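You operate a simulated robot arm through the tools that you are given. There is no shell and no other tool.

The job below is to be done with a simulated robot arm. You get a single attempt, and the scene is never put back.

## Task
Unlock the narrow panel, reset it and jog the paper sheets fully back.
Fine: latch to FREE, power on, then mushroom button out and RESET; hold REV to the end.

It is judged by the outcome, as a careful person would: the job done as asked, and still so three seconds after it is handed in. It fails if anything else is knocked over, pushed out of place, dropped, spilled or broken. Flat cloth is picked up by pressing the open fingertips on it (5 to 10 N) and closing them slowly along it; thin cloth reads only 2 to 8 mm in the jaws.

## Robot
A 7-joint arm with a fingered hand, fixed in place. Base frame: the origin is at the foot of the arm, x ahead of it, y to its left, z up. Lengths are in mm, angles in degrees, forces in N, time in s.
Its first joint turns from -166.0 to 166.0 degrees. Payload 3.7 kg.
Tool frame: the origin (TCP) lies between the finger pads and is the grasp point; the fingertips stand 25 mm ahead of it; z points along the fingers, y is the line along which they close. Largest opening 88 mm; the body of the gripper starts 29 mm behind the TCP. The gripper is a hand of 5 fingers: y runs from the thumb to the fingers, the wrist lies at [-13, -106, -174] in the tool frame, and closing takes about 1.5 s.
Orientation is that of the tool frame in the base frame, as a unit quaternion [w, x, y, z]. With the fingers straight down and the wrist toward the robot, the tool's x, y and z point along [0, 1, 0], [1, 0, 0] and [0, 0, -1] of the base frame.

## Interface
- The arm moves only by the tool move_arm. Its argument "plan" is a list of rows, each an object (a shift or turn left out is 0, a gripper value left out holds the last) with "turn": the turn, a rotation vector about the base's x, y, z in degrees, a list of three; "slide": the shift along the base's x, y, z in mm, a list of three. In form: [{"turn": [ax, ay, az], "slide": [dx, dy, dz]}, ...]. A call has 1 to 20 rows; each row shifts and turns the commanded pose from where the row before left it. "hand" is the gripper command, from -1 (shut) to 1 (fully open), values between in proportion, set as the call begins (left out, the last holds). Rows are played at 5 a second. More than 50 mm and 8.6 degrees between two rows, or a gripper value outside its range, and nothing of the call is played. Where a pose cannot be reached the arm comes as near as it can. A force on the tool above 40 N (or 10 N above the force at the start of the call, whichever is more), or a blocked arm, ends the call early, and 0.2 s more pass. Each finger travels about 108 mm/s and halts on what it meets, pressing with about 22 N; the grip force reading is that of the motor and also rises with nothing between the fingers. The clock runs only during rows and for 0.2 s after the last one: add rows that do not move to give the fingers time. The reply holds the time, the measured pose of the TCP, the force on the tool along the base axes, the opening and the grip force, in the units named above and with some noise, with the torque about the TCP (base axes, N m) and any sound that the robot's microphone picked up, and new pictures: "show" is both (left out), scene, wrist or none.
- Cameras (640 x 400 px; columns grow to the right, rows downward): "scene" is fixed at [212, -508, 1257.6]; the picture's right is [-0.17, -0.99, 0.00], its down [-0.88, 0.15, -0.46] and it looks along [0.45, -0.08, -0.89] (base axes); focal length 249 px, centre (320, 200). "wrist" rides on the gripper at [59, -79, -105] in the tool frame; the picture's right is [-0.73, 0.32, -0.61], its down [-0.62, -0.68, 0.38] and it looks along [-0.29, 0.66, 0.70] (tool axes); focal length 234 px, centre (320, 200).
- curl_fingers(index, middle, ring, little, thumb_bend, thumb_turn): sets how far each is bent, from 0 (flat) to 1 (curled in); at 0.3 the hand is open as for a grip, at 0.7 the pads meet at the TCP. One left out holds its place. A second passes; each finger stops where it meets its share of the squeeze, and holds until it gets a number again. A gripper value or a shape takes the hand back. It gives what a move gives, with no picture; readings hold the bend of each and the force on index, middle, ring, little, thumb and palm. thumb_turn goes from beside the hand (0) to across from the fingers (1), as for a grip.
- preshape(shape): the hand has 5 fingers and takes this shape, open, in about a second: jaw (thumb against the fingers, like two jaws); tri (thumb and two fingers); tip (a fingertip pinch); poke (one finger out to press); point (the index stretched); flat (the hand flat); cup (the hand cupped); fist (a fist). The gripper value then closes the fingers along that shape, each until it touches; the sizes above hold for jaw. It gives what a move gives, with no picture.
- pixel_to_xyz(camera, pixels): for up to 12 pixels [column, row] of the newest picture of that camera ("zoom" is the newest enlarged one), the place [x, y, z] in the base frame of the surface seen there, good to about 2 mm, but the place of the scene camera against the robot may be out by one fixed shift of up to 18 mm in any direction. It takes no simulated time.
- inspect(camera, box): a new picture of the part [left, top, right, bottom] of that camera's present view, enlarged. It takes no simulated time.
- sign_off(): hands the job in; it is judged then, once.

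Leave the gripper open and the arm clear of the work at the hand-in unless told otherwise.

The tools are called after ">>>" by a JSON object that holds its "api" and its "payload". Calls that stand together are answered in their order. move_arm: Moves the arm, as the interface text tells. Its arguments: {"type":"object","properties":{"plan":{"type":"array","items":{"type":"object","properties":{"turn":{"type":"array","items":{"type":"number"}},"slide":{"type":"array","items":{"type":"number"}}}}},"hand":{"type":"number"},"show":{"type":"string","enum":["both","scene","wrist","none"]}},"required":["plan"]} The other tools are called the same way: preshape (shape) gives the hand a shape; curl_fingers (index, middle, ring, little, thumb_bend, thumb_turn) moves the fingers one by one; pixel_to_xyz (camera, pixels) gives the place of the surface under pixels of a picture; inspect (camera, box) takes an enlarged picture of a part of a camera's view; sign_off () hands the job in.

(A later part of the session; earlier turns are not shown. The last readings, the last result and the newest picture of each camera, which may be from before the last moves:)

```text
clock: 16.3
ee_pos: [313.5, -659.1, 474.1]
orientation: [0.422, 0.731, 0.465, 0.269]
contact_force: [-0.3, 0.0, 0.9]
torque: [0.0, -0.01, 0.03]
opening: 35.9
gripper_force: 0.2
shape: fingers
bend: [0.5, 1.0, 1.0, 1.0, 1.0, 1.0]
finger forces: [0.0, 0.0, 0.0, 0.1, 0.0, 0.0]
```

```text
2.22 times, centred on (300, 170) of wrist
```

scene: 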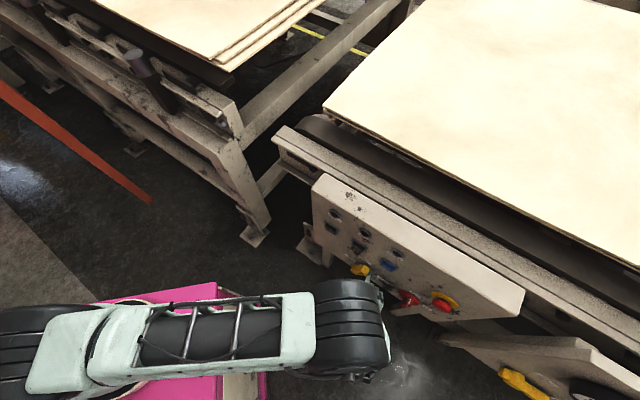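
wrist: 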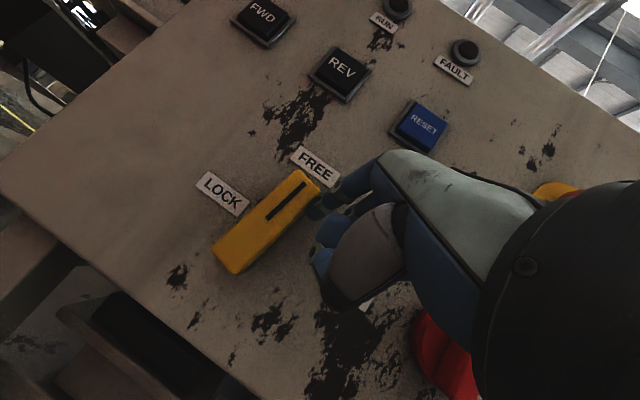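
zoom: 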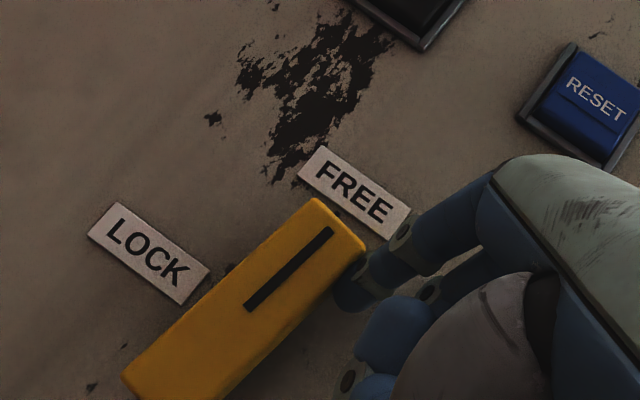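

>>> {"api": "pixel_to_xyz", "payload": {"camera": "zoom", "pixels": [[249, 304], [327, 233], [140, 375], [310, 210], [345, 260], [325, 265], [355, 185], [233, 268]]}}

```text
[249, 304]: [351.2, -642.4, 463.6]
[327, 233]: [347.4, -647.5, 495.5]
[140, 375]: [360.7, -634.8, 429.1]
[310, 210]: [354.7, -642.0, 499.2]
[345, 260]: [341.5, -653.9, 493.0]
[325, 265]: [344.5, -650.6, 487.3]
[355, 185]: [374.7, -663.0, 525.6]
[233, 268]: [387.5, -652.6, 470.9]
```

The pointer is at about 79°. I'll push about 5.5 mm further left.

>>> {"api": "move_arm", "payload": {"plan": [{"slide": [2.0, 2.0, 0.5]}, {"slide": [2.0, 2.0, 0.5]}, {}], "show": "wrist"}}

>>> {"api": "inspect", "payload": {"camera": "wrist", "box": [180, 80, 420, 260]}}

```text
clock: 17.1
ee_pos: [317.5, -654.5, 475.0]
orientation: [0.422, 0.73, 0.465, 0.269]
contact_force: [-1.1, -0.5, 0.0]
torque: [0.01, 0.01, -0.02]
opening: 35.5
gripper_force: 0.5
shape: fingers
bend: [0.5, 1.0, 1.0, 1.0, 1.0, 1.0]
finger forces: [1.2, 0.1, 0.0, 0.0, 0.1, 0.0]
```

wrist: 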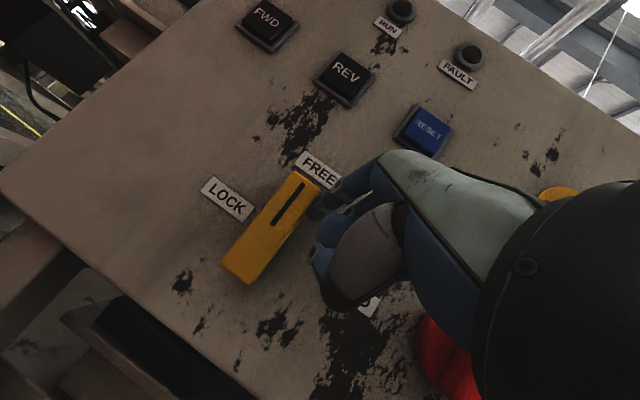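

```text
2.22 times, centred on (300, 170) of wrist
```

zoom: 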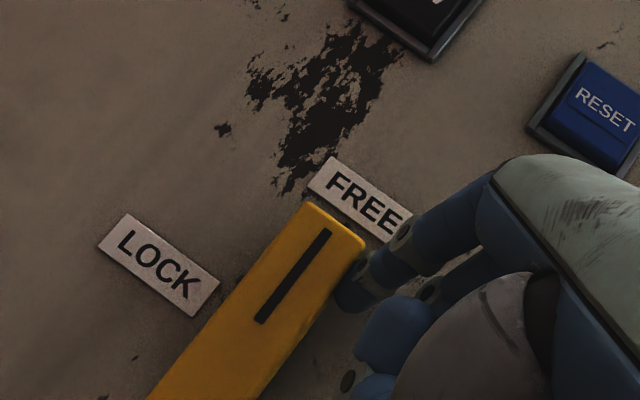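

>>> {"api": "pixel_to_xyz", "payload": {"camera": "zoom", "pixels": [[261, 318], [325, 235], [308, 212], [350, 255], [165, 390], [200, 350], [243, 283]]}}

```text
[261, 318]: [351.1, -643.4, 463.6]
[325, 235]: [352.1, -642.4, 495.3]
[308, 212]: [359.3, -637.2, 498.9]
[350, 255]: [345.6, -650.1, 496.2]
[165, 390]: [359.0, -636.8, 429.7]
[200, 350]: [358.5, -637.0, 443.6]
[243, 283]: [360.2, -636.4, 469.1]
```

The pointer line now runs straight up (about 91°), so the latch is at FREE. I'll move the finger off to the right and back, then look at the latch and the knob.

>>> {"api": "move_arm", "payload": {"plan": [{"slide": [-5, -5, 0]}, {"slide": [-7, -7, 0]}, {"slide": [-20, 5, 0]}, {"slide": [-20, 0, 5]}, {"slide": [-20, 0, 10]}, {"slide": [-20, 0, 10]}, {}]}}

>>> {"api": "inspect", "payload": {"camera": "wrist", "box": [80, 150, 400, 400]}}

```text
clock: 18.7
ee_pos: [224.0, -662.0, 500.4]
orientation: [0.421, 0.73, 0.465, 0.269]
contact_force: [0.0, -0.3, -0.4]
torque: [-0.03, 0.03, 0.0]
opening: 35.6
gripper_force: 0.0
shape: fingers
bend: [0.5, 1.0, 1.0, 1.0, 1.0, 1.0]
finger forces: [0.1, 0.0, 0.0, 0.0, 0.0, 0.0]
```

scene: 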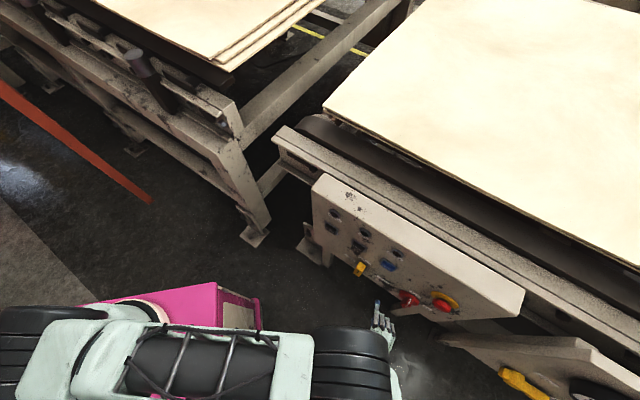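
wrist: 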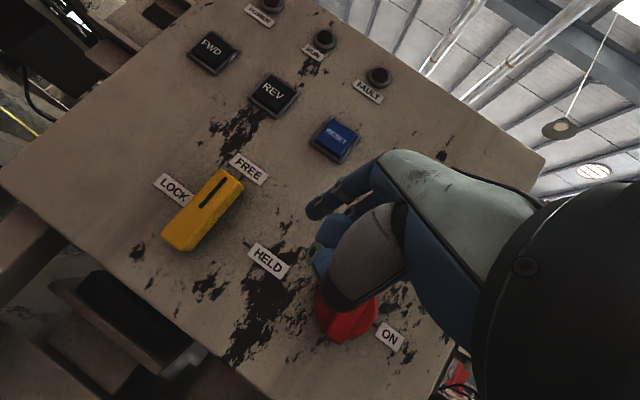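

```text
1.60 times, centred on (240, 275) of wrist
```

zoom: 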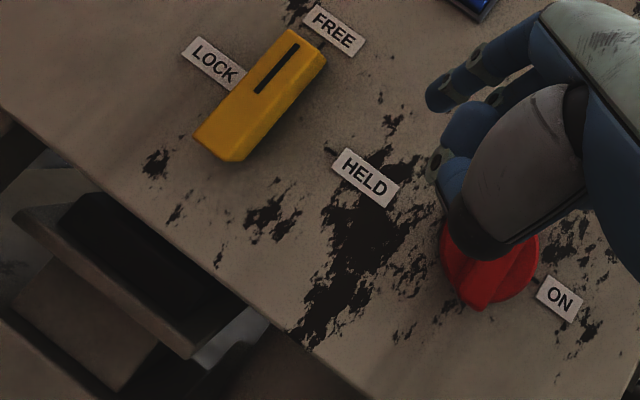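

The latch stays at FREE. Now the power knob at about (u 366, z 478). I'll straighten the hand to face the panel and move right and down, so the knob comes into clear view left of the finger.

>>> {"api": "move_arm", "payload": {"plan": [{"turn": [0, 0, -5], "slide": [-17, -22, -15]}, {"turn": [0, 0, -5], "slide": [-17, -22, -15]}, {"turn": [0, 0, -5], "slide": [-17, -22, -15]}, {"turn": [0, 0, -5], "slide": [-17, -22, -15]}, {}]}}

>>> {"api": "inspect", "payload": {"camera": "wrist", "box": [130, 130, 370, 330]}}

```text
clock: 19.9
ee_pos: [155.4, -752.0, 440.1]
orientation: [0.461, 0.801, 0.332, 0.191]
contact_force: [-0.4, 0.3, -0.4]
torque: [0.02, -0.02, 0.02]
opening: 36.0
gripper_force: 0.1
shape: fingers
bend: [0.5, 1.0, 1.0, 1.0, 1.0, 1.0]
finger forces: [0.0, 0.0, 0.0, 0.0, 0.1, 0.0]
```

scene: 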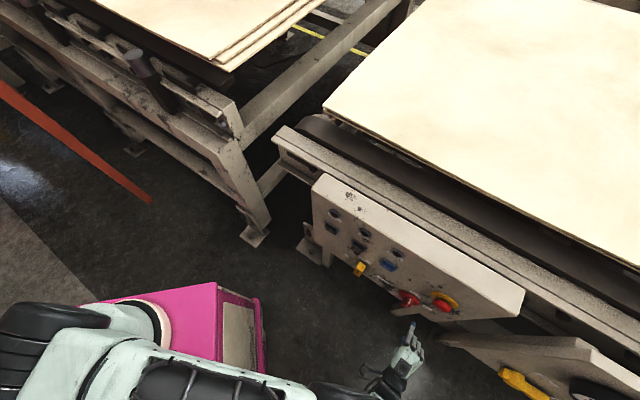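
wrist: 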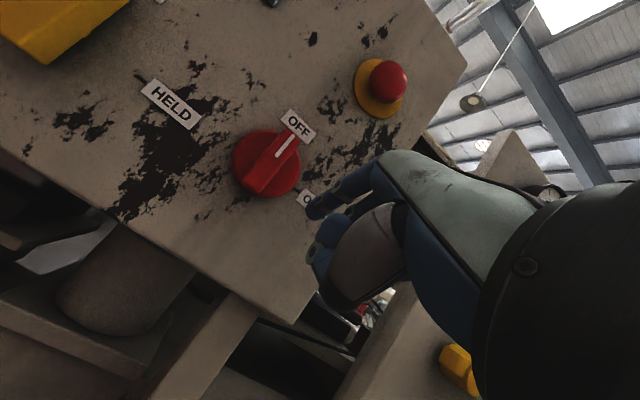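

```text
2.00 times, centred on (250, 230) of wrist
```

zoom: 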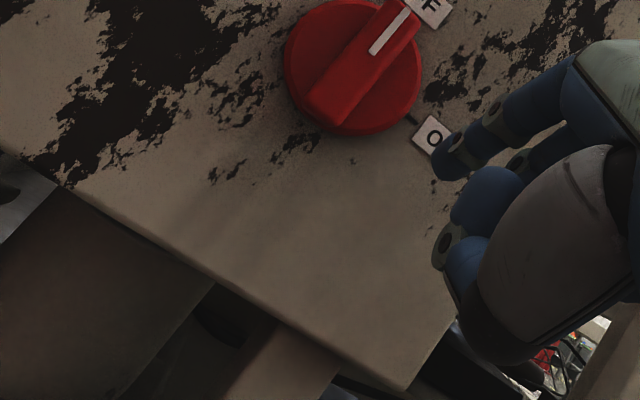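

The knob and its OFF and ON labels are clear now. I'll enlarge the knob and mushroom button and measure them.

>>> {"api": "inspect", "payload": {"camera": "wrist", "box": [210, 90, 350, 220]}}

>>> {"api": "pixel_to_xyz", "payload": {"camera": "wrist", "pixels": [[290, 140], [278, 155], [268, 163], [258, 177], [250, 188], [240, 165], [290, 175], [262, 137], [270, 195], [296, 128], [303, 198], [280, 140]]}}

>>> {"api": "pixel_to_xyz", "payload": {"camera": "wrist", "pixels": [[388, 80], [372, 82], [405, 80], [388, 98], [388, 62], [362, 92], [375, 112], [365, 70], [400, 95], [395, 70], [380, 90], [440, 90]]}}

>>> {"api": "inspect", "payload": {"camera": "wrist", "box": [330, 30, 450, 140]}}

```text
3.08 times, centred on (280, 155) of wrist
```

zoom: 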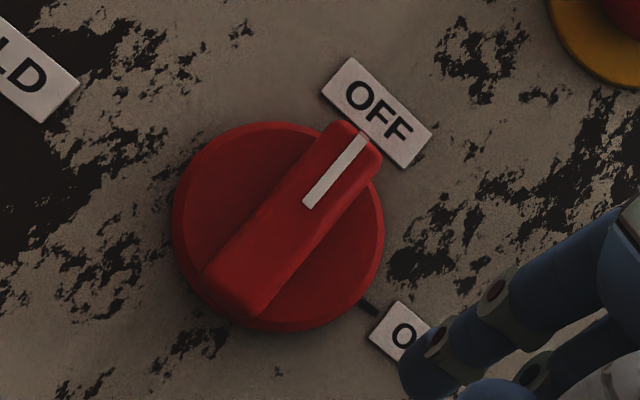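

```text
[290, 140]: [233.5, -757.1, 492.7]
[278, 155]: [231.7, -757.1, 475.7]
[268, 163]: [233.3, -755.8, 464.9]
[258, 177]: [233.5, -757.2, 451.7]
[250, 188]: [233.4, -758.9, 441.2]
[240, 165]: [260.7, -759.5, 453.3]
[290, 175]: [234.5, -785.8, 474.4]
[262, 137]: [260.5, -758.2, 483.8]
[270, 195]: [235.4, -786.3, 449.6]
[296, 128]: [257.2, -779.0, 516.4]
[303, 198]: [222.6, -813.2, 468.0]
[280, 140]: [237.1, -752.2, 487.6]
```

```text
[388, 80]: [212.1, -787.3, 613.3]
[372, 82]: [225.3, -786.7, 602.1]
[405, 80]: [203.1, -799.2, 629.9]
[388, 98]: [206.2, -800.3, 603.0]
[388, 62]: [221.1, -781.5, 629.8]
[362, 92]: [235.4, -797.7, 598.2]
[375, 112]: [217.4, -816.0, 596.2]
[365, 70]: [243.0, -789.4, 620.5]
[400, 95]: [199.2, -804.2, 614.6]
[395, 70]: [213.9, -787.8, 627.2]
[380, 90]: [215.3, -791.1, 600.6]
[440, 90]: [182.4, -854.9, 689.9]
```

```text
3.64 times, centred on (390, 85) of wrist
```

zoom: 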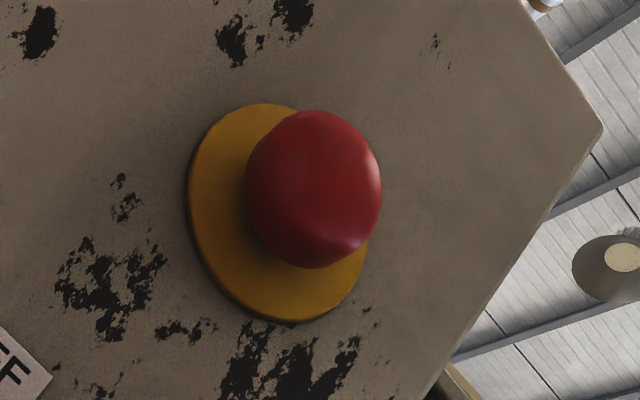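

The knob handle is at u 362–378, z 438–500, with its front at n 700. Its centre is (370, 469). The mushroom head is about 40 mm across, centred at (u 408, z 617), with its front at n 706. I'll bring the finger in to the right of the handle's lower end, over the knob's disc but not touching it.

>>> {"api": "move_arm", "payload": {"plan": [{"slide": [8.9, -8.9, -3.2]}, {"slide": [8.9, -8.9, -3.2]}, {"slide": [8.9, -8.9, -3.2]}, {"slide": [6, 6, 0]}, {"slide": [6, 6, 0]}, {}], "show": "wrist"}}

>>> {"api": "inspect", "payload": {"camera": "wrist", "box": [230, 90, 410, 240]}}

```text
clock: 21.3
ee_pos: [195.1, -766.2, 429.8]
orientation: [0.462, 0.8, 0.332, 0.192]
contact_force: [-0.1, 0.2, -0.1]
torque: [0.04, -0.01, 0.03]
opening: 35.8
gripper_force: 0.1
shape: fingers
bend: [0.5, 1.0, 1.0, 1.0, 1.0, 1.0]
finger forces: [0.1, 0.1, 0.0, 0.1, 0.0, 0.0]
```

wrist: 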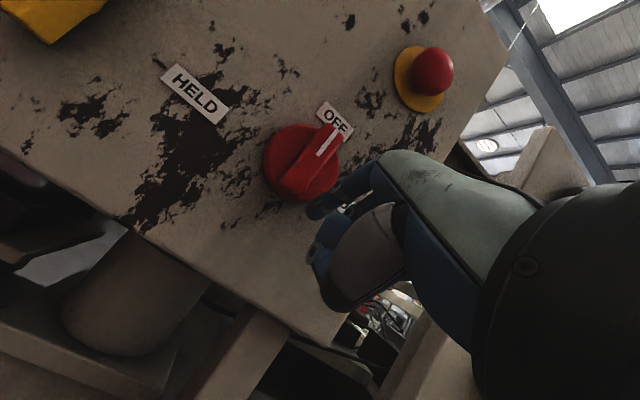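

```text
2.67 times, centred on (320, 165) of wrist
```

zoom: 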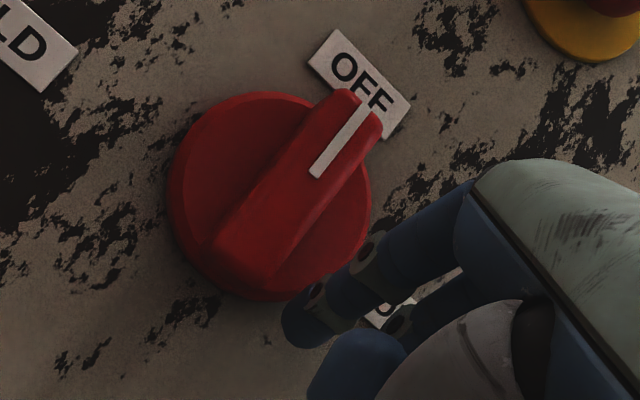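

The finger is set. I'll push the handle's lower end to the left along an arc, halfway first, which turns the knob clockwise.

>>> {"api": "move_arm", "payload": {"plan": [{"slide": [3.5, 3.5, 1]}, {"slide": [3.5, 3.5, 1]}, {"slide": [2.5, 2.5, -2]}, {"slide": [2.5, 2.5, -2]}, {"slide": [2.5, 2.5, -1.5]}, {"slide": [2.5, 2.5, -1.5]}, {"slide": [2.8, 2.8, 0]}, {"slide": [2.8, 2.8, 0]}, {}], "show": "wrist"}}

>>> {"api": "inspect", "payload": {"camera": "wrist", "box": [230, 90, 410, 240]}}

```text
clock: 23.3
ee_pos: [218.2, -743.0, 427.2]
orientation: [0.462, 0.8, 0.331, 0.192]
contact_force: [-1.3, 0.5, -1.1]
torque: [0.05, -0.02, -0.05]
opening: 35.5
gripper_force: 0.5
shape: fingers
bend: [0.51, 1.0, 1.0, 1.0, 1.0, 1.0]
finger forces: [1.4, 0.0, 0.0, 0.1, 0.1, 0.0]
```

wrist: 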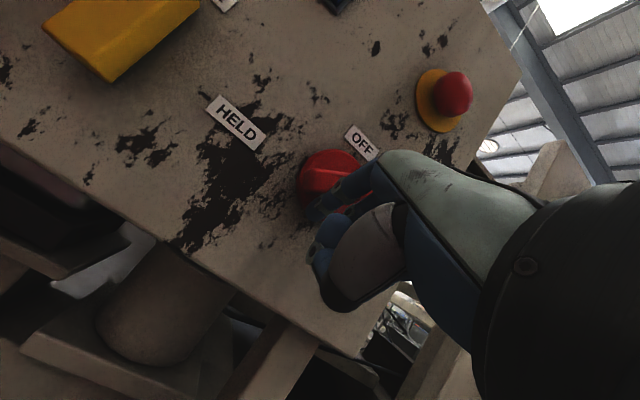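

```text
2.67 times, centred on (320, 165) of wrist
```

zoom: 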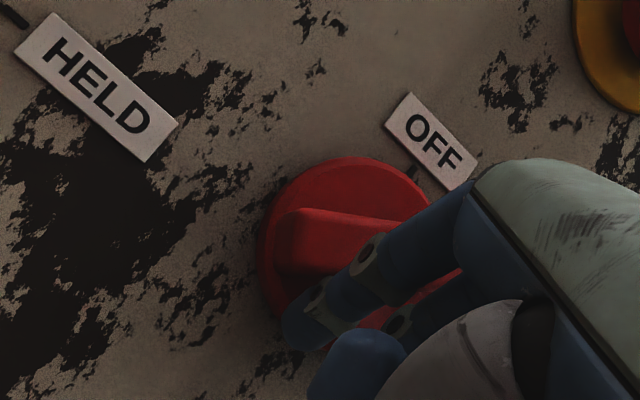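

The handle is turning clockwise, now about halfway. I'll continue the arc, left and then up under what is now the left end.

>>> {"api": "move_arm", "payload": {"plan": [{"slide": [2.5, 2.5, 0.8]}, {"slide": [2.5, 2.5, 0.8]}, {"slide": [2.5, 2.5, 1.8]}, {"slide": [2.5, 2.5, 1.8]}, {"slide": [1.8, 1.8, 3]}, {}], "show": "wrist"}}

>>> {"api": "inspect", "payload": {"camera": "wrist", "box": [250, 100, 430, 250]}}

```text
clock: 24.7
ee_pos: [230.2, -729.4, 434.3]
orientation: [0.463, 0.8, 0.331, 0.191]
contact_force: [-0.6, 0.2, -1.2]
torque: [-0.01, 0.03, -0.03]
opening: 35.4
gripper_force: 0.5
shape: fingers
bend: [0.51, 1.0, 1.0, 1.0, 1.0, 1.0]
finger forces: [1.2, 0.0, 0.0, 0.1, 0.0, 0.1]
```

wrist: 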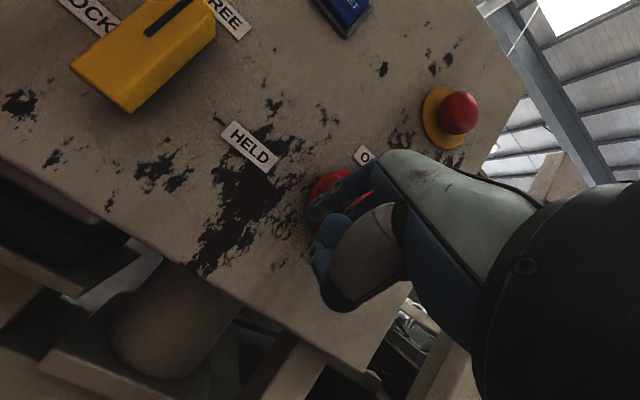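

```text
2.67 times, centred on (340, 175) of wrist
```

zoom: 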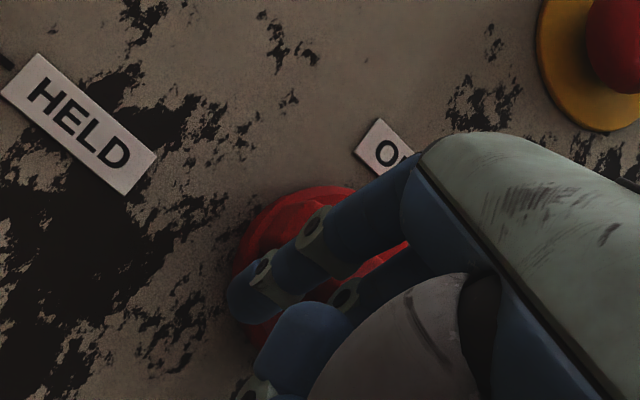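

The view is blocked by the finger itself. I'll check the knob with the scene camera.

>>> {"api": "inspect", "payload": {"camera": "scene", "box": [350, 240, 480, 340]}}

```text
4.00 times, centred on (415, 290) of scene
```

zoom: 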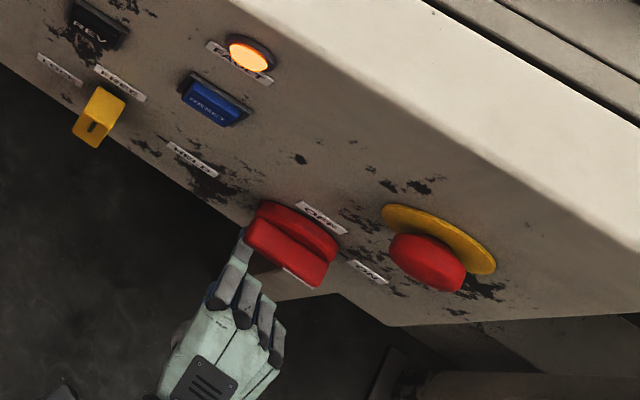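

The FAULT lamp is lit, so power has reached the panel, and the handle looks horizontal. I'll back the finger out and check the exact knob angle.

>>> {"api": "move_arm", "payload": {"plan": [{"slide": [-1, -1, -4]}, {"slide": [-8, 8, -2]}, {"slide": [-8, 8, 0]}, {"slide": [-12, -4, 0]}, {"slide": [-15, -15, 0]}, {"slide": [-15, -15, 0]}, {"slide": [-15, -15, 0]}, {"slide": [-15, -15, 0]}, {}]}}

>>> {"api": "inspect", "payload": {"camera": "wrist", "box": [200, 80, 400, 240]}}

>>> {"api": "inspect", "payload": {"camera": "scene", "box": [310, 190, 510, 330]}}

```text
clock: 26.7
ee_pos: [141.2, -776.0, 429.0]
orientation: [0.462, 0.8, 0.331, 0.191]
contact_force: [0.0, -0.4, 0.2]
torque: [0.02, -0.02, 0.01]
opening: 35.7
gripper_force: 0.1
shape: fingers
bend: [0.5, 1.0, 1.0, 1.0, 1.0, 1.0]
finger forces: [0.0, 0.1, 0.0, 0.0, 0.0, 0.0]
```

scene: 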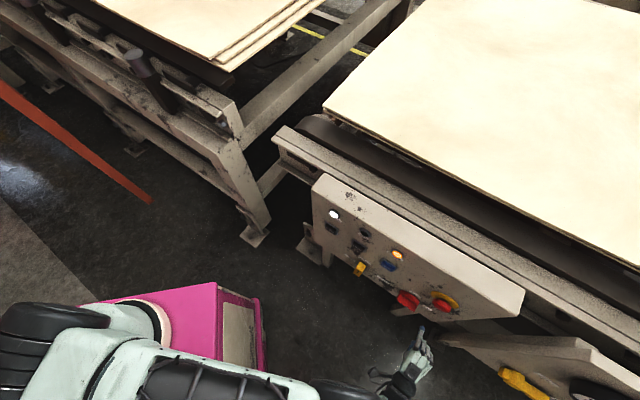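
wrist: 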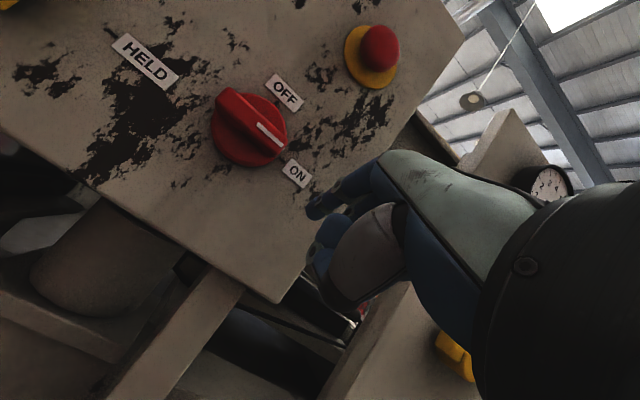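

```text
2.50 times, centred on (300, 160) of wrist
```

zoom: 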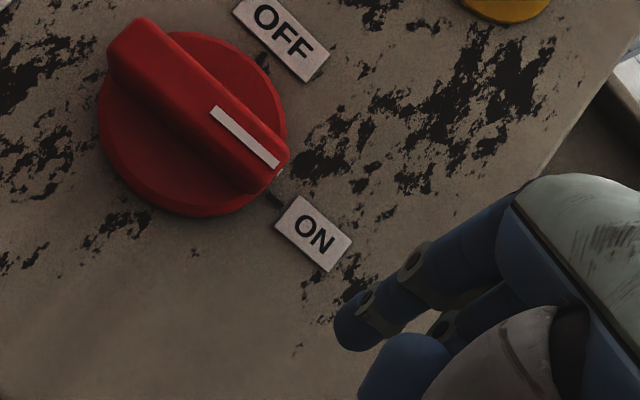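

```text
2.86 times, centred on (410, 260) of scene
```

zoom: 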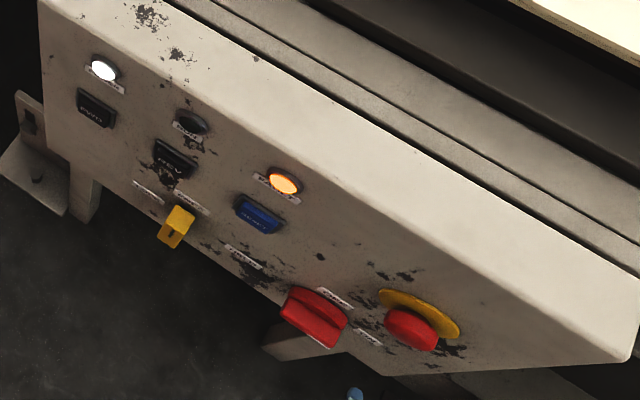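

The POWER lamp is now lit white and FAULT is orange. I'll confirm the knob angle from the white line.

>>> {"api": "pixel_to_xyz", "payload": {"camera": "wrist", "pixels": [[260, 125], [280, 142], [225, 100], [283, 160], [300, 172], [250, 125], [378, 48], [362, 50], [395, 50], [378, 68], [360, 75], [395, 80]]}}

>>> {"api": "inspect", "payload": {"camera": "wrist", "box": [310, 0, 460, 110]}}

```text
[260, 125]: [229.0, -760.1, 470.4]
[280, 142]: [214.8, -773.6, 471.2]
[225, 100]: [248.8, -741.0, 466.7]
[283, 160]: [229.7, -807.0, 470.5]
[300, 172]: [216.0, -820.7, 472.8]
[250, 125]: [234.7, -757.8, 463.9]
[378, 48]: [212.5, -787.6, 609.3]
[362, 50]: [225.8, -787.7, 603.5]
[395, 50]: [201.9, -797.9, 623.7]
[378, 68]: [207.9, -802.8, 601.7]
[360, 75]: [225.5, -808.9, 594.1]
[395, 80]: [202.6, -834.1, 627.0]
```

```text
3.64 times, centred on (385, 55) of wrist
```

zoom: 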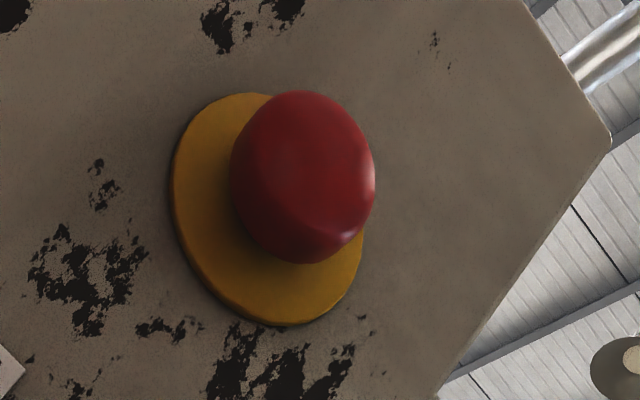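

The line is level (about 2°), so power is ON. Next is the mushroom button: centre about (u 408, z 617), head about 38 mm wide and 25 mm high. I'll point the hand straight at the panel, about 85 mm in front of it, then open it in the thumb-and-two-fingers shape.

>>> {"api": "move_arm", "payload": {"plan": [{"turn": [-4.243, -4.243, 0], "slide": [1.74, 9.8, 37.6]}, {"turn": [-4.243, -4.243, 0], "slide": [1.74, 9.8, 37.6]}, {"turn": [-4.243, -4.243, 0], "slide": [1.74, 9.8, 37.6]}, {"turn": [-4.243, -4.243, 0], "slide": [1.74, 9.8, 37.6]}, {"turn": [-4.243, -4.243, 0], "slide": [1.74, 9.8, 37.6]}, {}]}}

>>> {"api": "preshape", "payload": {"shape": "tri"}}

>>> {"api": "inspect", "payload": {"camera": "scene", "box": [340, 230, 520, 370]}}

>>> {"api": "inspect", "payload": {"camera": "wrist", "box": [0, 0, 640, 400]}}

```text
clock: 28.1
ee_pos: [149.5, -731.1, 618.1]
orientation: [0.654, 0.653, 0.27, 0.27]
contact_force: [0.7, 0.0, -0.4]
torque: [-0.05, -0.01, 0.0]
opening: 36.0
gripper_force: 0.0
shape: fingers
bend: [0.5, 1.0, 1.0, 1.0, 1.0, 1.0]
finger forces: [0.0, 0.1, 0.0, 0.1, 0.1, 0.0]
```

scene: 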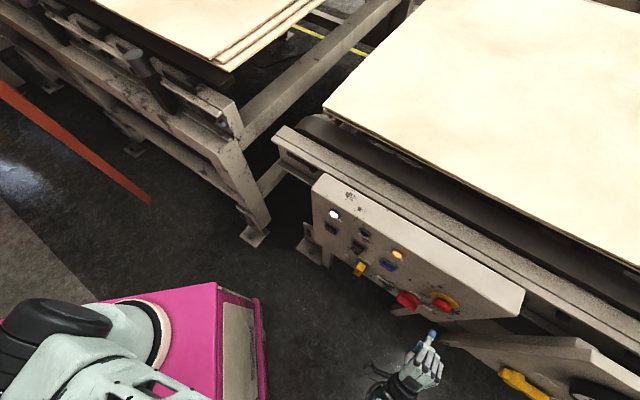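
wrist: 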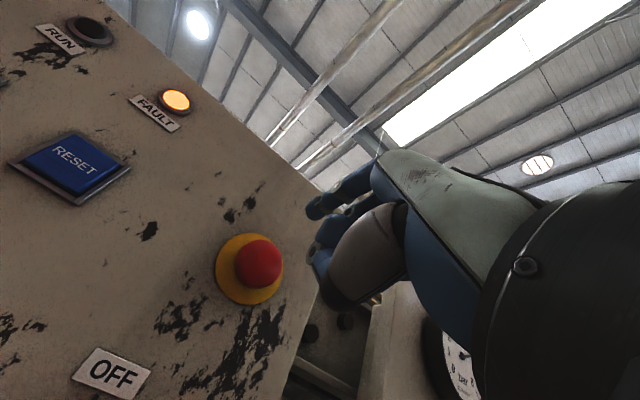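

```text
clock: 29.0
ee_pos: [149.4, -732.3, 617.3]
orientation: [0.653, 0.653, 0.271, 0.271]
contact_force: [-0.3, 0.4, 0.1]
torque: [-0.02, 0.02, 0.02]
opening: 87.9
gripper_force: 0.0
shape: tri
bend: [0.3, 0.3, 0.99, 0.99, 0.3, 0.98]
finger forces: [0.0, 0.0, 0.1, 0.0, 0.0, 0.0]
```

```text
2.86 times, centred on (430, 300) of scene
```

zoom: 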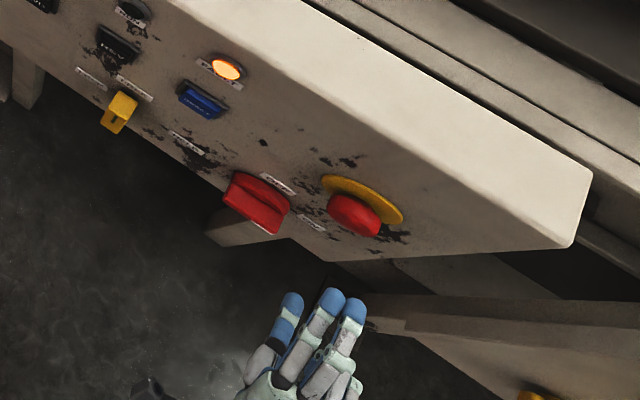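

```text
1.00 times, centred on (320, 200) of wrist (not enlarged: the box is as wide or as high as the picture)
```

zoom: 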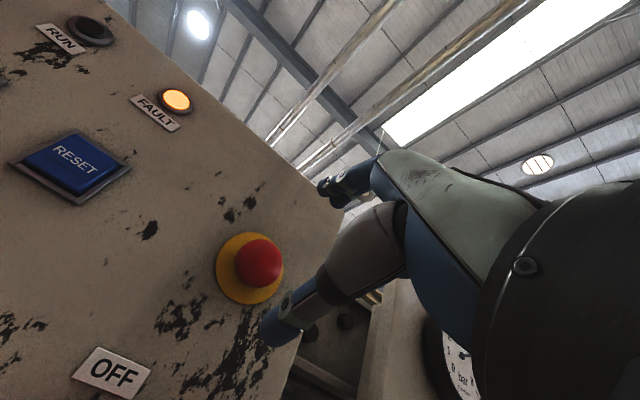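

The hand faces the panel squarely and the button lies right along the tool axis. I'll measure the fingertips, thumb tip and button in this picture.

>>> {"api": "pixel_to_xyz", "payload": {"camera": "zoom", "pixels": [[323, 188], [335, 195], [340, 203], [268, 330], [280, 342], [285, 310], [258, 262], [242, 265], [275, 262], [258, 245], [258, 282], [228, 290]]}}

>>> {"api": "inspect", "payload": {"camera": "wrist", "box": [200, 150, 440, 360]}}

```text
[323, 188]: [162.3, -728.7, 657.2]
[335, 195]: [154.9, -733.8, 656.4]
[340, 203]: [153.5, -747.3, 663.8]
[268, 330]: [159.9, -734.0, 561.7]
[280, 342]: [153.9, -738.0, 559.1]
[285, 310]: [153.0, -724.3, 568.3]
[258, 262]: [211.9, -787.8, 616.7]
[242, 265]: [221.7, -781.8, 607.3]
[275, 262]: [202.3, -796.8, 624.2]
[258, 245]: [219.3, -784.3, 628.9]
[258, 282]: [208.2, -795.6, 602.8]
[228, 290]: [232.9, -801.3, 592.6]
```

```text
1.90 times, centred on (320, 255) of wrist
```

zoom: 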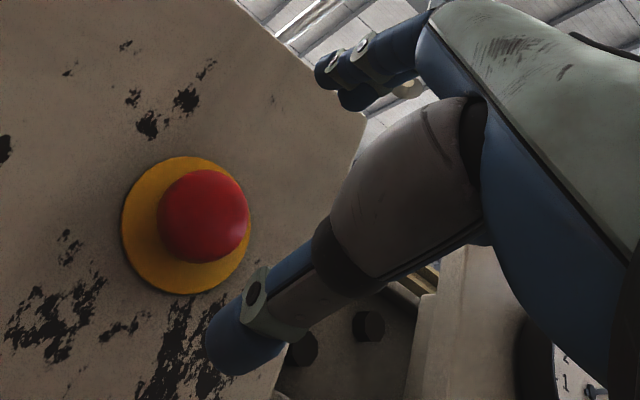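

The thumb sits about 57 mm below the axis and the two fingers about 45 mm above it, so they'll straddle the 38 mm head. I'll go in 79 mm, with the tips staying short of the yellow ring, and check for contact before closing.

>>> {"api": "move_arm", "payload": {"plan": [{"slide": [12.4, -9.9, -0.2]}, {"slide": [12.4, -9.9, -0.2]}, {"slide": [12.4, -9.9, -0.2]}, {"slide": [12.4, -9.9, -0.2]}, {"slide": [12.4, -9.9, -0.2]}, {}]}}

>>> {"api": "inspect", "payload": {"camera": "scene", "box": [370, 250, 500, 350]}}

>>> {"api": "inspect", "payload": {"camera": "wrist", "box": [160, 100, 460, 350]}}

```text
clock: 30.4
ee_pos: [211.8, -779.1, 615.0]
orientation: [0.653, 0.653, 0.272, 0.271]
contact_force: [0.2, 0.1, 0.2]
torque: [-0.01, 0.03, -0.02]
opening: 87.7
gripper_force: 0.0
shape: tri
bend: [0.3, 0.3, 0.99, 0.99, 0.3, 0.98]
finger forces: [0.0, 0.0, 0.0, 0.0, 0.1, 0.1]
```

scene: 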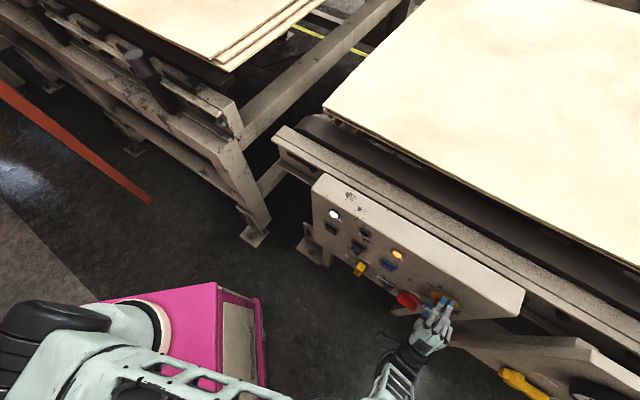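
wrist: 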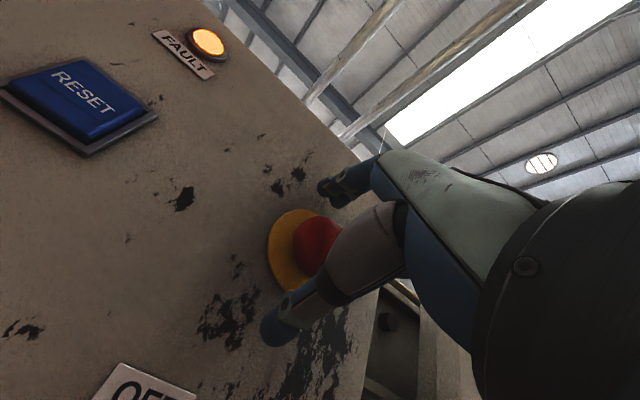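

```text
4.00 times, centred on (435, 300) of scene
```

zoom: 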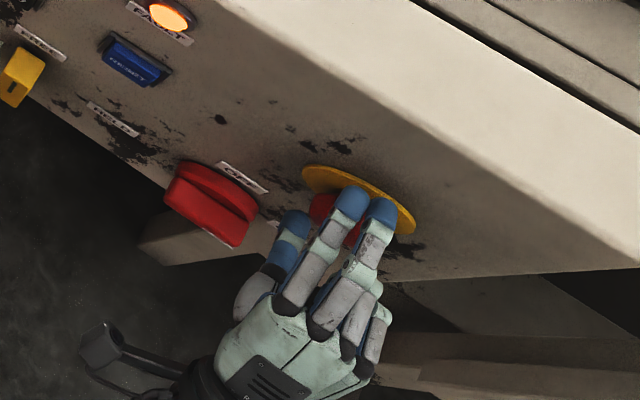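

```text
1.60 times, centred on (310, 225) of wrist
```

zoom: 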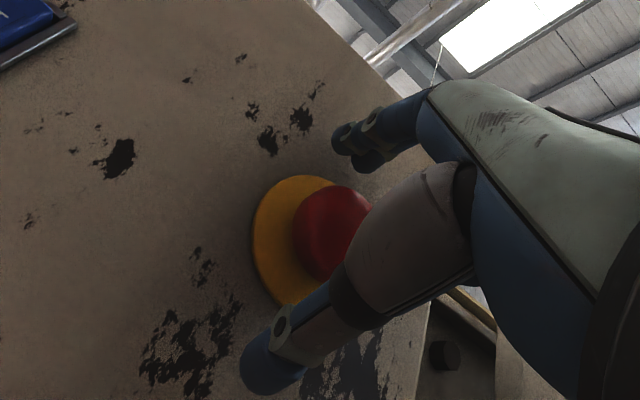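

Fingers straddle the head with no contact. I'll close the hand on it and wait 1.6 s.

>>> {"api": "move_arm", "payload": {"plan": [{}, {}, {}, {}, {}, {}, {}, {}], "hand": -1}}

>>> {"api": "inspect", "payload": {"camera": "scene", "box": [370, 250, 500, 350]}}

>>> {"api": "inspect", "payload": {"camera": "wrist", "box": [160, 100, 460, 350]}}

```text
clock: 32.2
ee_pos: [210.7, -778.3, 614.9]
orientation: [0.653, 0.653, 0.271, 0.271]
contact_force: [2.4, 6.0, -2.2]
torque: [-0.05, 0.06, 0.12]
opening: 30.5
gripper_force: 21.8
shape: tri
bend: [0.74, 0.44, 1.0, 1.0, 0.75, 1.0]
finger forces: [8.4, 9.6, 0.0, 0.0, 18.8, 0.0]
```

scene: 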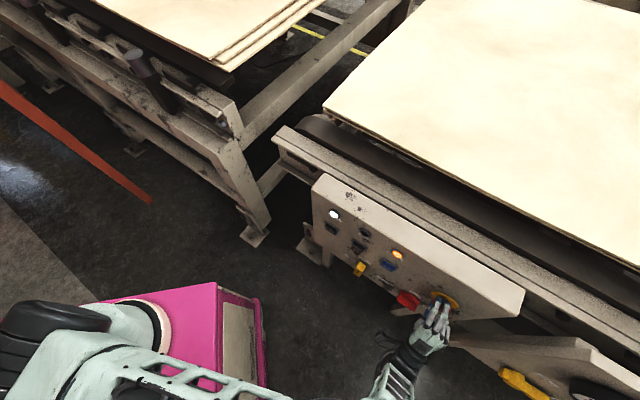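
wrist: 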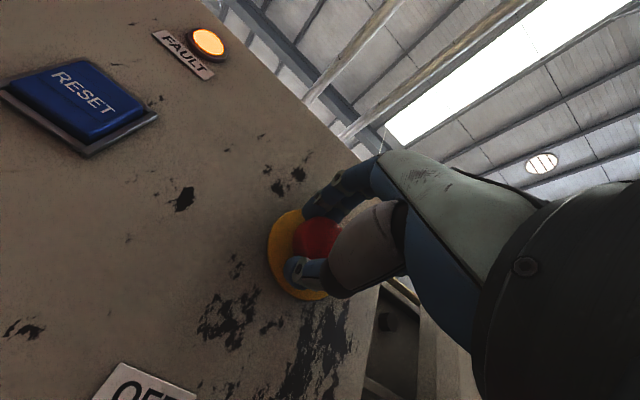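

```text
4.00 times, centred on (435, 300) of scene
```

zoom: 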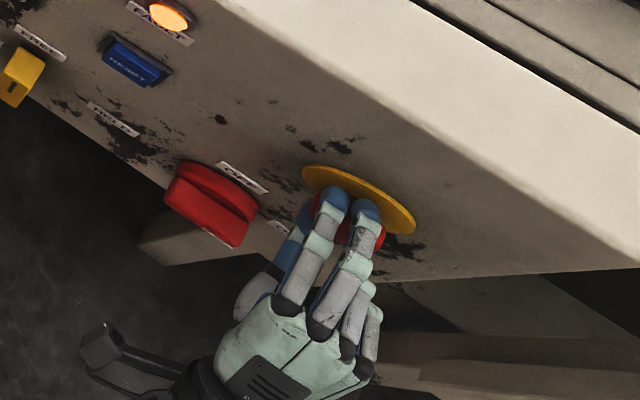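

```text
1.60 times, centred on (310, 225) of wrist
```

zoom: 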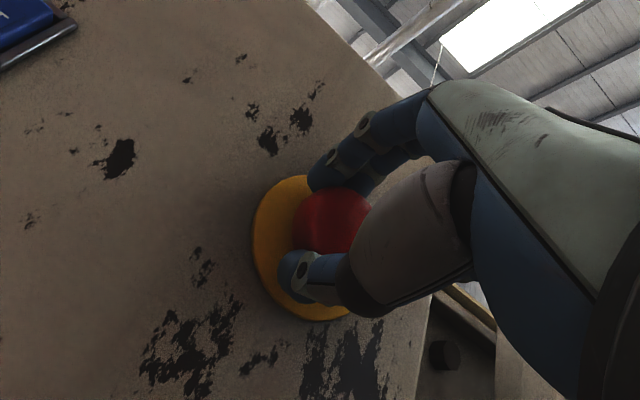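

The grip is lopsided: middle is on top of the head (bend 0.44), while index and thumb wrapped round its left side (0.74/0.75), and the hand feels a 6 N push to the left. I'll reopen, shift 8 mm right and grip again.

>>> {"api": "move_arm", "payload": {"plan": [{}, {}, {}, {}, {}, {}, {"slide": [-2.8, -2.8, 0]}, {"slide": [-2.8, -2.8, 0]}, {}], "hand": 1, "show": "none"}}

>>> {"api": "move_arm", "payload": {"plan": [{}, {}, {}, {}, {}, {}, {}, {}, {}], "hand": -1}}

>>> {"api": "inspect", "payload": {"camera": "scene", "box": [370, 250, 500, 350]}}

>>> {"api": "inspect", "payload": {"camera": "wrist", "box": [160, 100, 460, 350]}}

```text
clock: 34.2
ee_pos: [206.5, -785.0, 616.4]
orientation: [0.653, 0.653, 0.271, 0.271]
contact_force: [-0.2, -1.0, -0.1]
torque: [0.0, 0.0, 0.02]
opening: 87.7
gripper_force: 0.1
shape: tri
bend: [0.3, 0.3, 0.99, 0.99, 0.3, 0.98]
finger forces: [0.1, 0.0, 0.0, 0.1, 0.0, 0.0]
```

```text
clock: 36.2
ee_pos: [205.8, -785.2, 616.1]
orientation: [0.653, 0.653, 0.271, 0.271]
contact_force: [-1.1, 2.7, -0.8]
torque: [0.03, 0.0, 0.04]
opening: 34.4
gripper_force: 21.9
shape: tri
bend: [0.74, 0.46, 1.0, 1.0, 0.74, 1.0]
finger forces: [9.2, 9.8, 0.1, 0.0, 20.3, 0.1]
```

scene: 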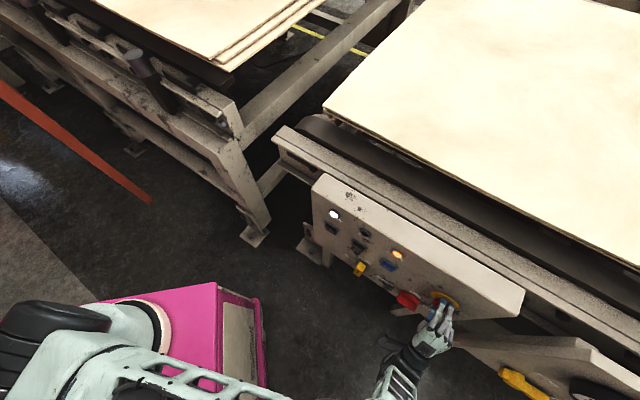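
wrist: 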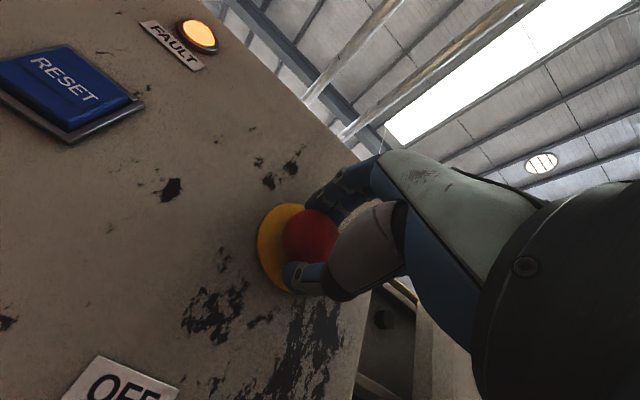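

```text
4.00 times, centred on (435, 300) of scene
```

zoom: 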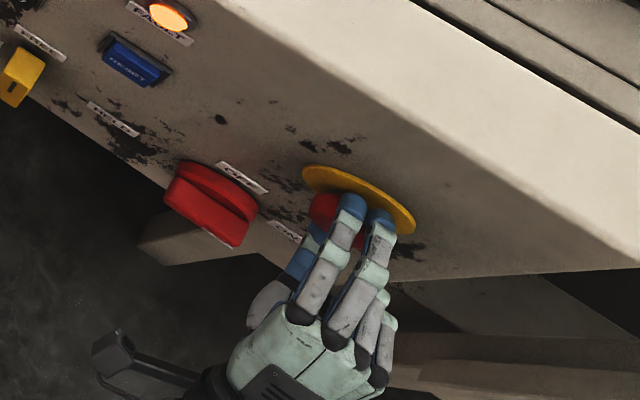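

```text
1.60 times, centred on (310, 225) of wrist
```

zoom: 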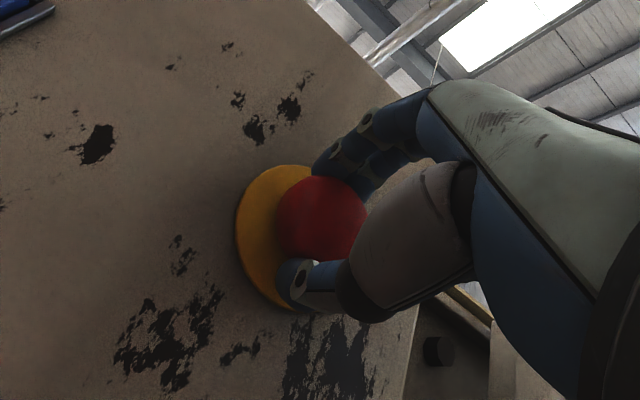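

Grip force is 22 N and the side push is nearly gone. I'll pull straight out slowly, 8 mm.

>>> {"api": "move_arm", "payload": {"plan": [{"slide": [-1.1, 1.1, 0]}, {"slide": [-1.1, 1.1, 0]}, {"slide": [-1.1, 1.1, 0]}, {"slide": [-1.1, 1.1, 0]}, {"slide": [-1.1, 1.1, 0]}, {}]}}

>>> {"api": "inspect", "payload": {"camera": "wrist", "box": [160, 100, 460, 350]}}

>>> {"api": "inspect", "payload": {"camera": "scene", "box": [310, 190, 510, 340]}}

```text
clock: 37.6
ee_pos: [200.4, -780.7, 615.1]
orientation: [0.653, 0.653, 0.271, 0.271]
contact_force: [-0.8, 3.2, -1.3]
torque: [0.01, -0.01, 0.01]
opening: 34.5
gripper_force: 22.3
shape: tri
bend: [0.74, 0.46, 1.0, 1.0, 0.74, 1.0]
finger forces: [10.3, 9.3, 0.0, 0.1, 20.5, 0.0]
```

scene: 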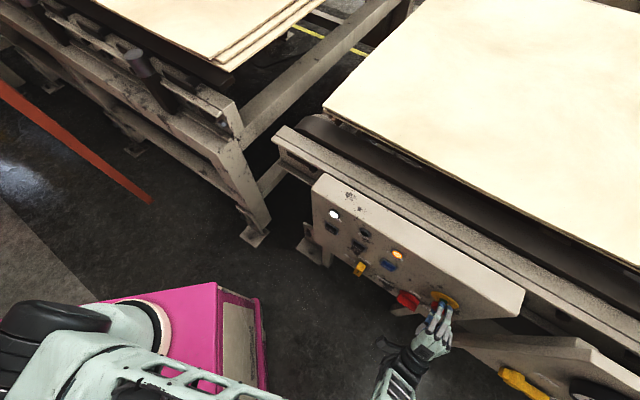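
wrist: 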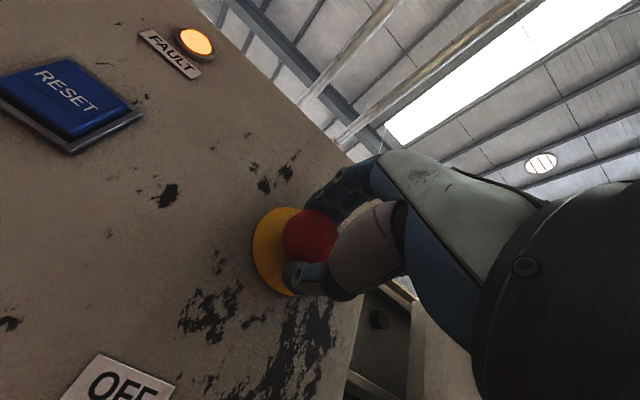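

```text
1.60 times, centred on (310, 225) of wrist
```

zoom: 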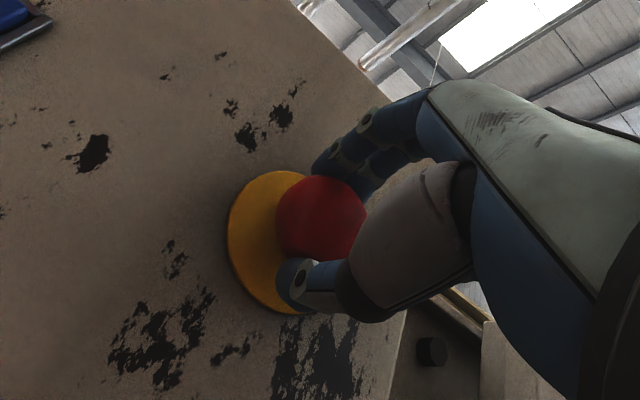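

```text
2.67 times, centred on (410, 265) of scene
```

zoom: 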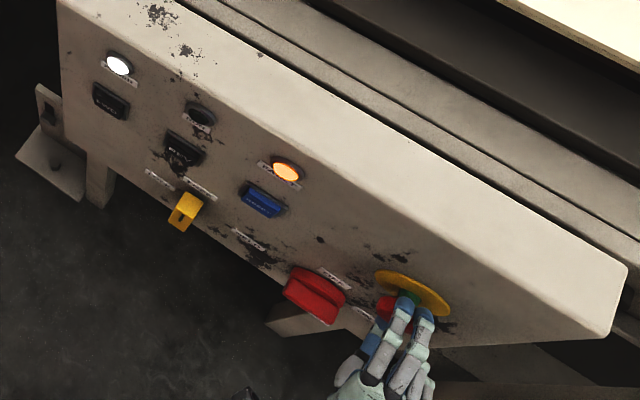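

The red head moved out with the hand, and a bit of green shows between head and ring at (411, 300). I'll zoom in on that.

>>> {"api": "inspect", "payload": {"camera": "scene", "box": [410, 270, 480, 330]}}

>>> {"api": "inspect", "payload": {"camera": "wrist", "box": [240, 170, 360, 310]}}

```text
6.67 times, centred on (445, 300) of scene
```

zoom: 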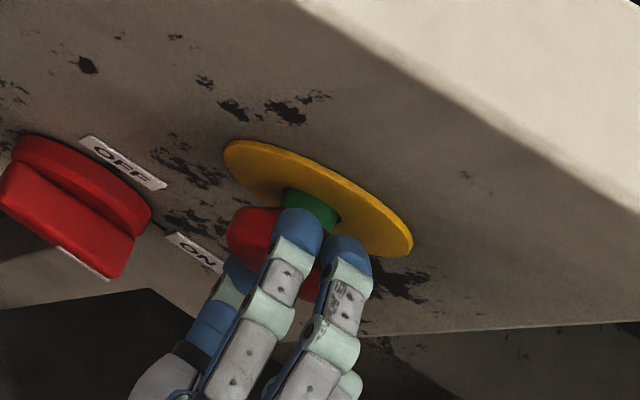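

```text
2.86 times, centred on (300, 240) of wrist
```

zoom: 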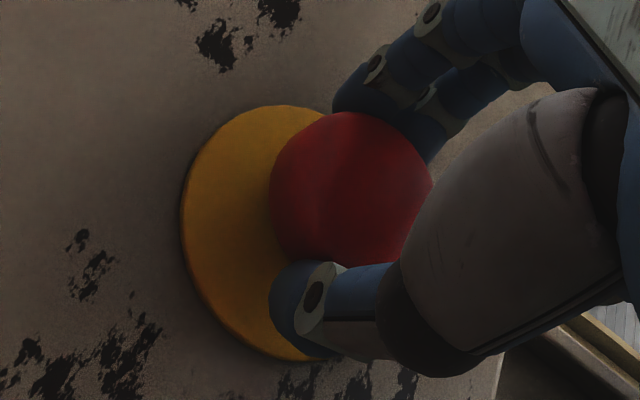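

A green stem now shows, so the button has come out. I'll pull 3 mm more gently to be sure it's at its outer stop.

>>> {"api": "move_arm", "payload": {"plan": [{"slide": [-0.7, 0.7, 0]}, {"slide": [-0.7, 0.7, 0]}, {"slide": [-0.7, 0.7, 0]}, {}], "show": "wrist"}}

>>> {"api": "inspect", "payload": {"camera": "scene", "box": [410, 270, 480, 330]}}

```text
clock: 38.6
ee_pos: [198.6, -778.4, 614.2]
orientation: [0.653, 0.653, 0.271, 0.271]
contact_force: [9.1, -9.7, 3.1]
torque: [-0.01, -0.04, 0.01]
opening: 33.8
gripper_force: 21.4
shape: tri
bend: [0.74, 0.46, 1.0, 1.0, 0.74, 1.0]
finger forces: [9.3, 9.7, 0.1, 0.0, 15.8, 0.0]
```

wrist: 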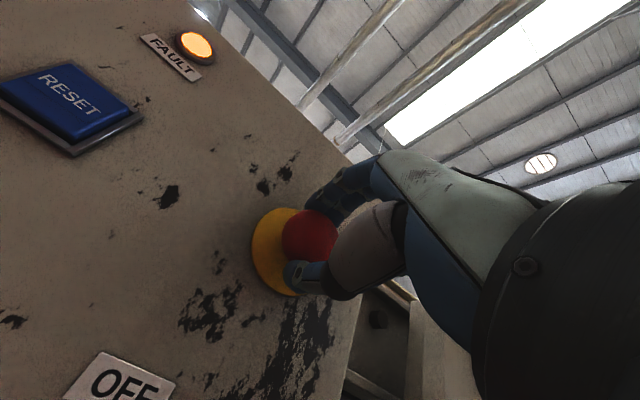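

```text
6.67 times, centred on (445, 300) of scene
```

zoom: 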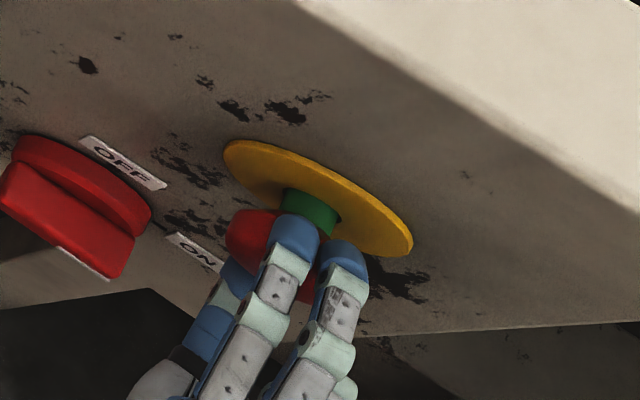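

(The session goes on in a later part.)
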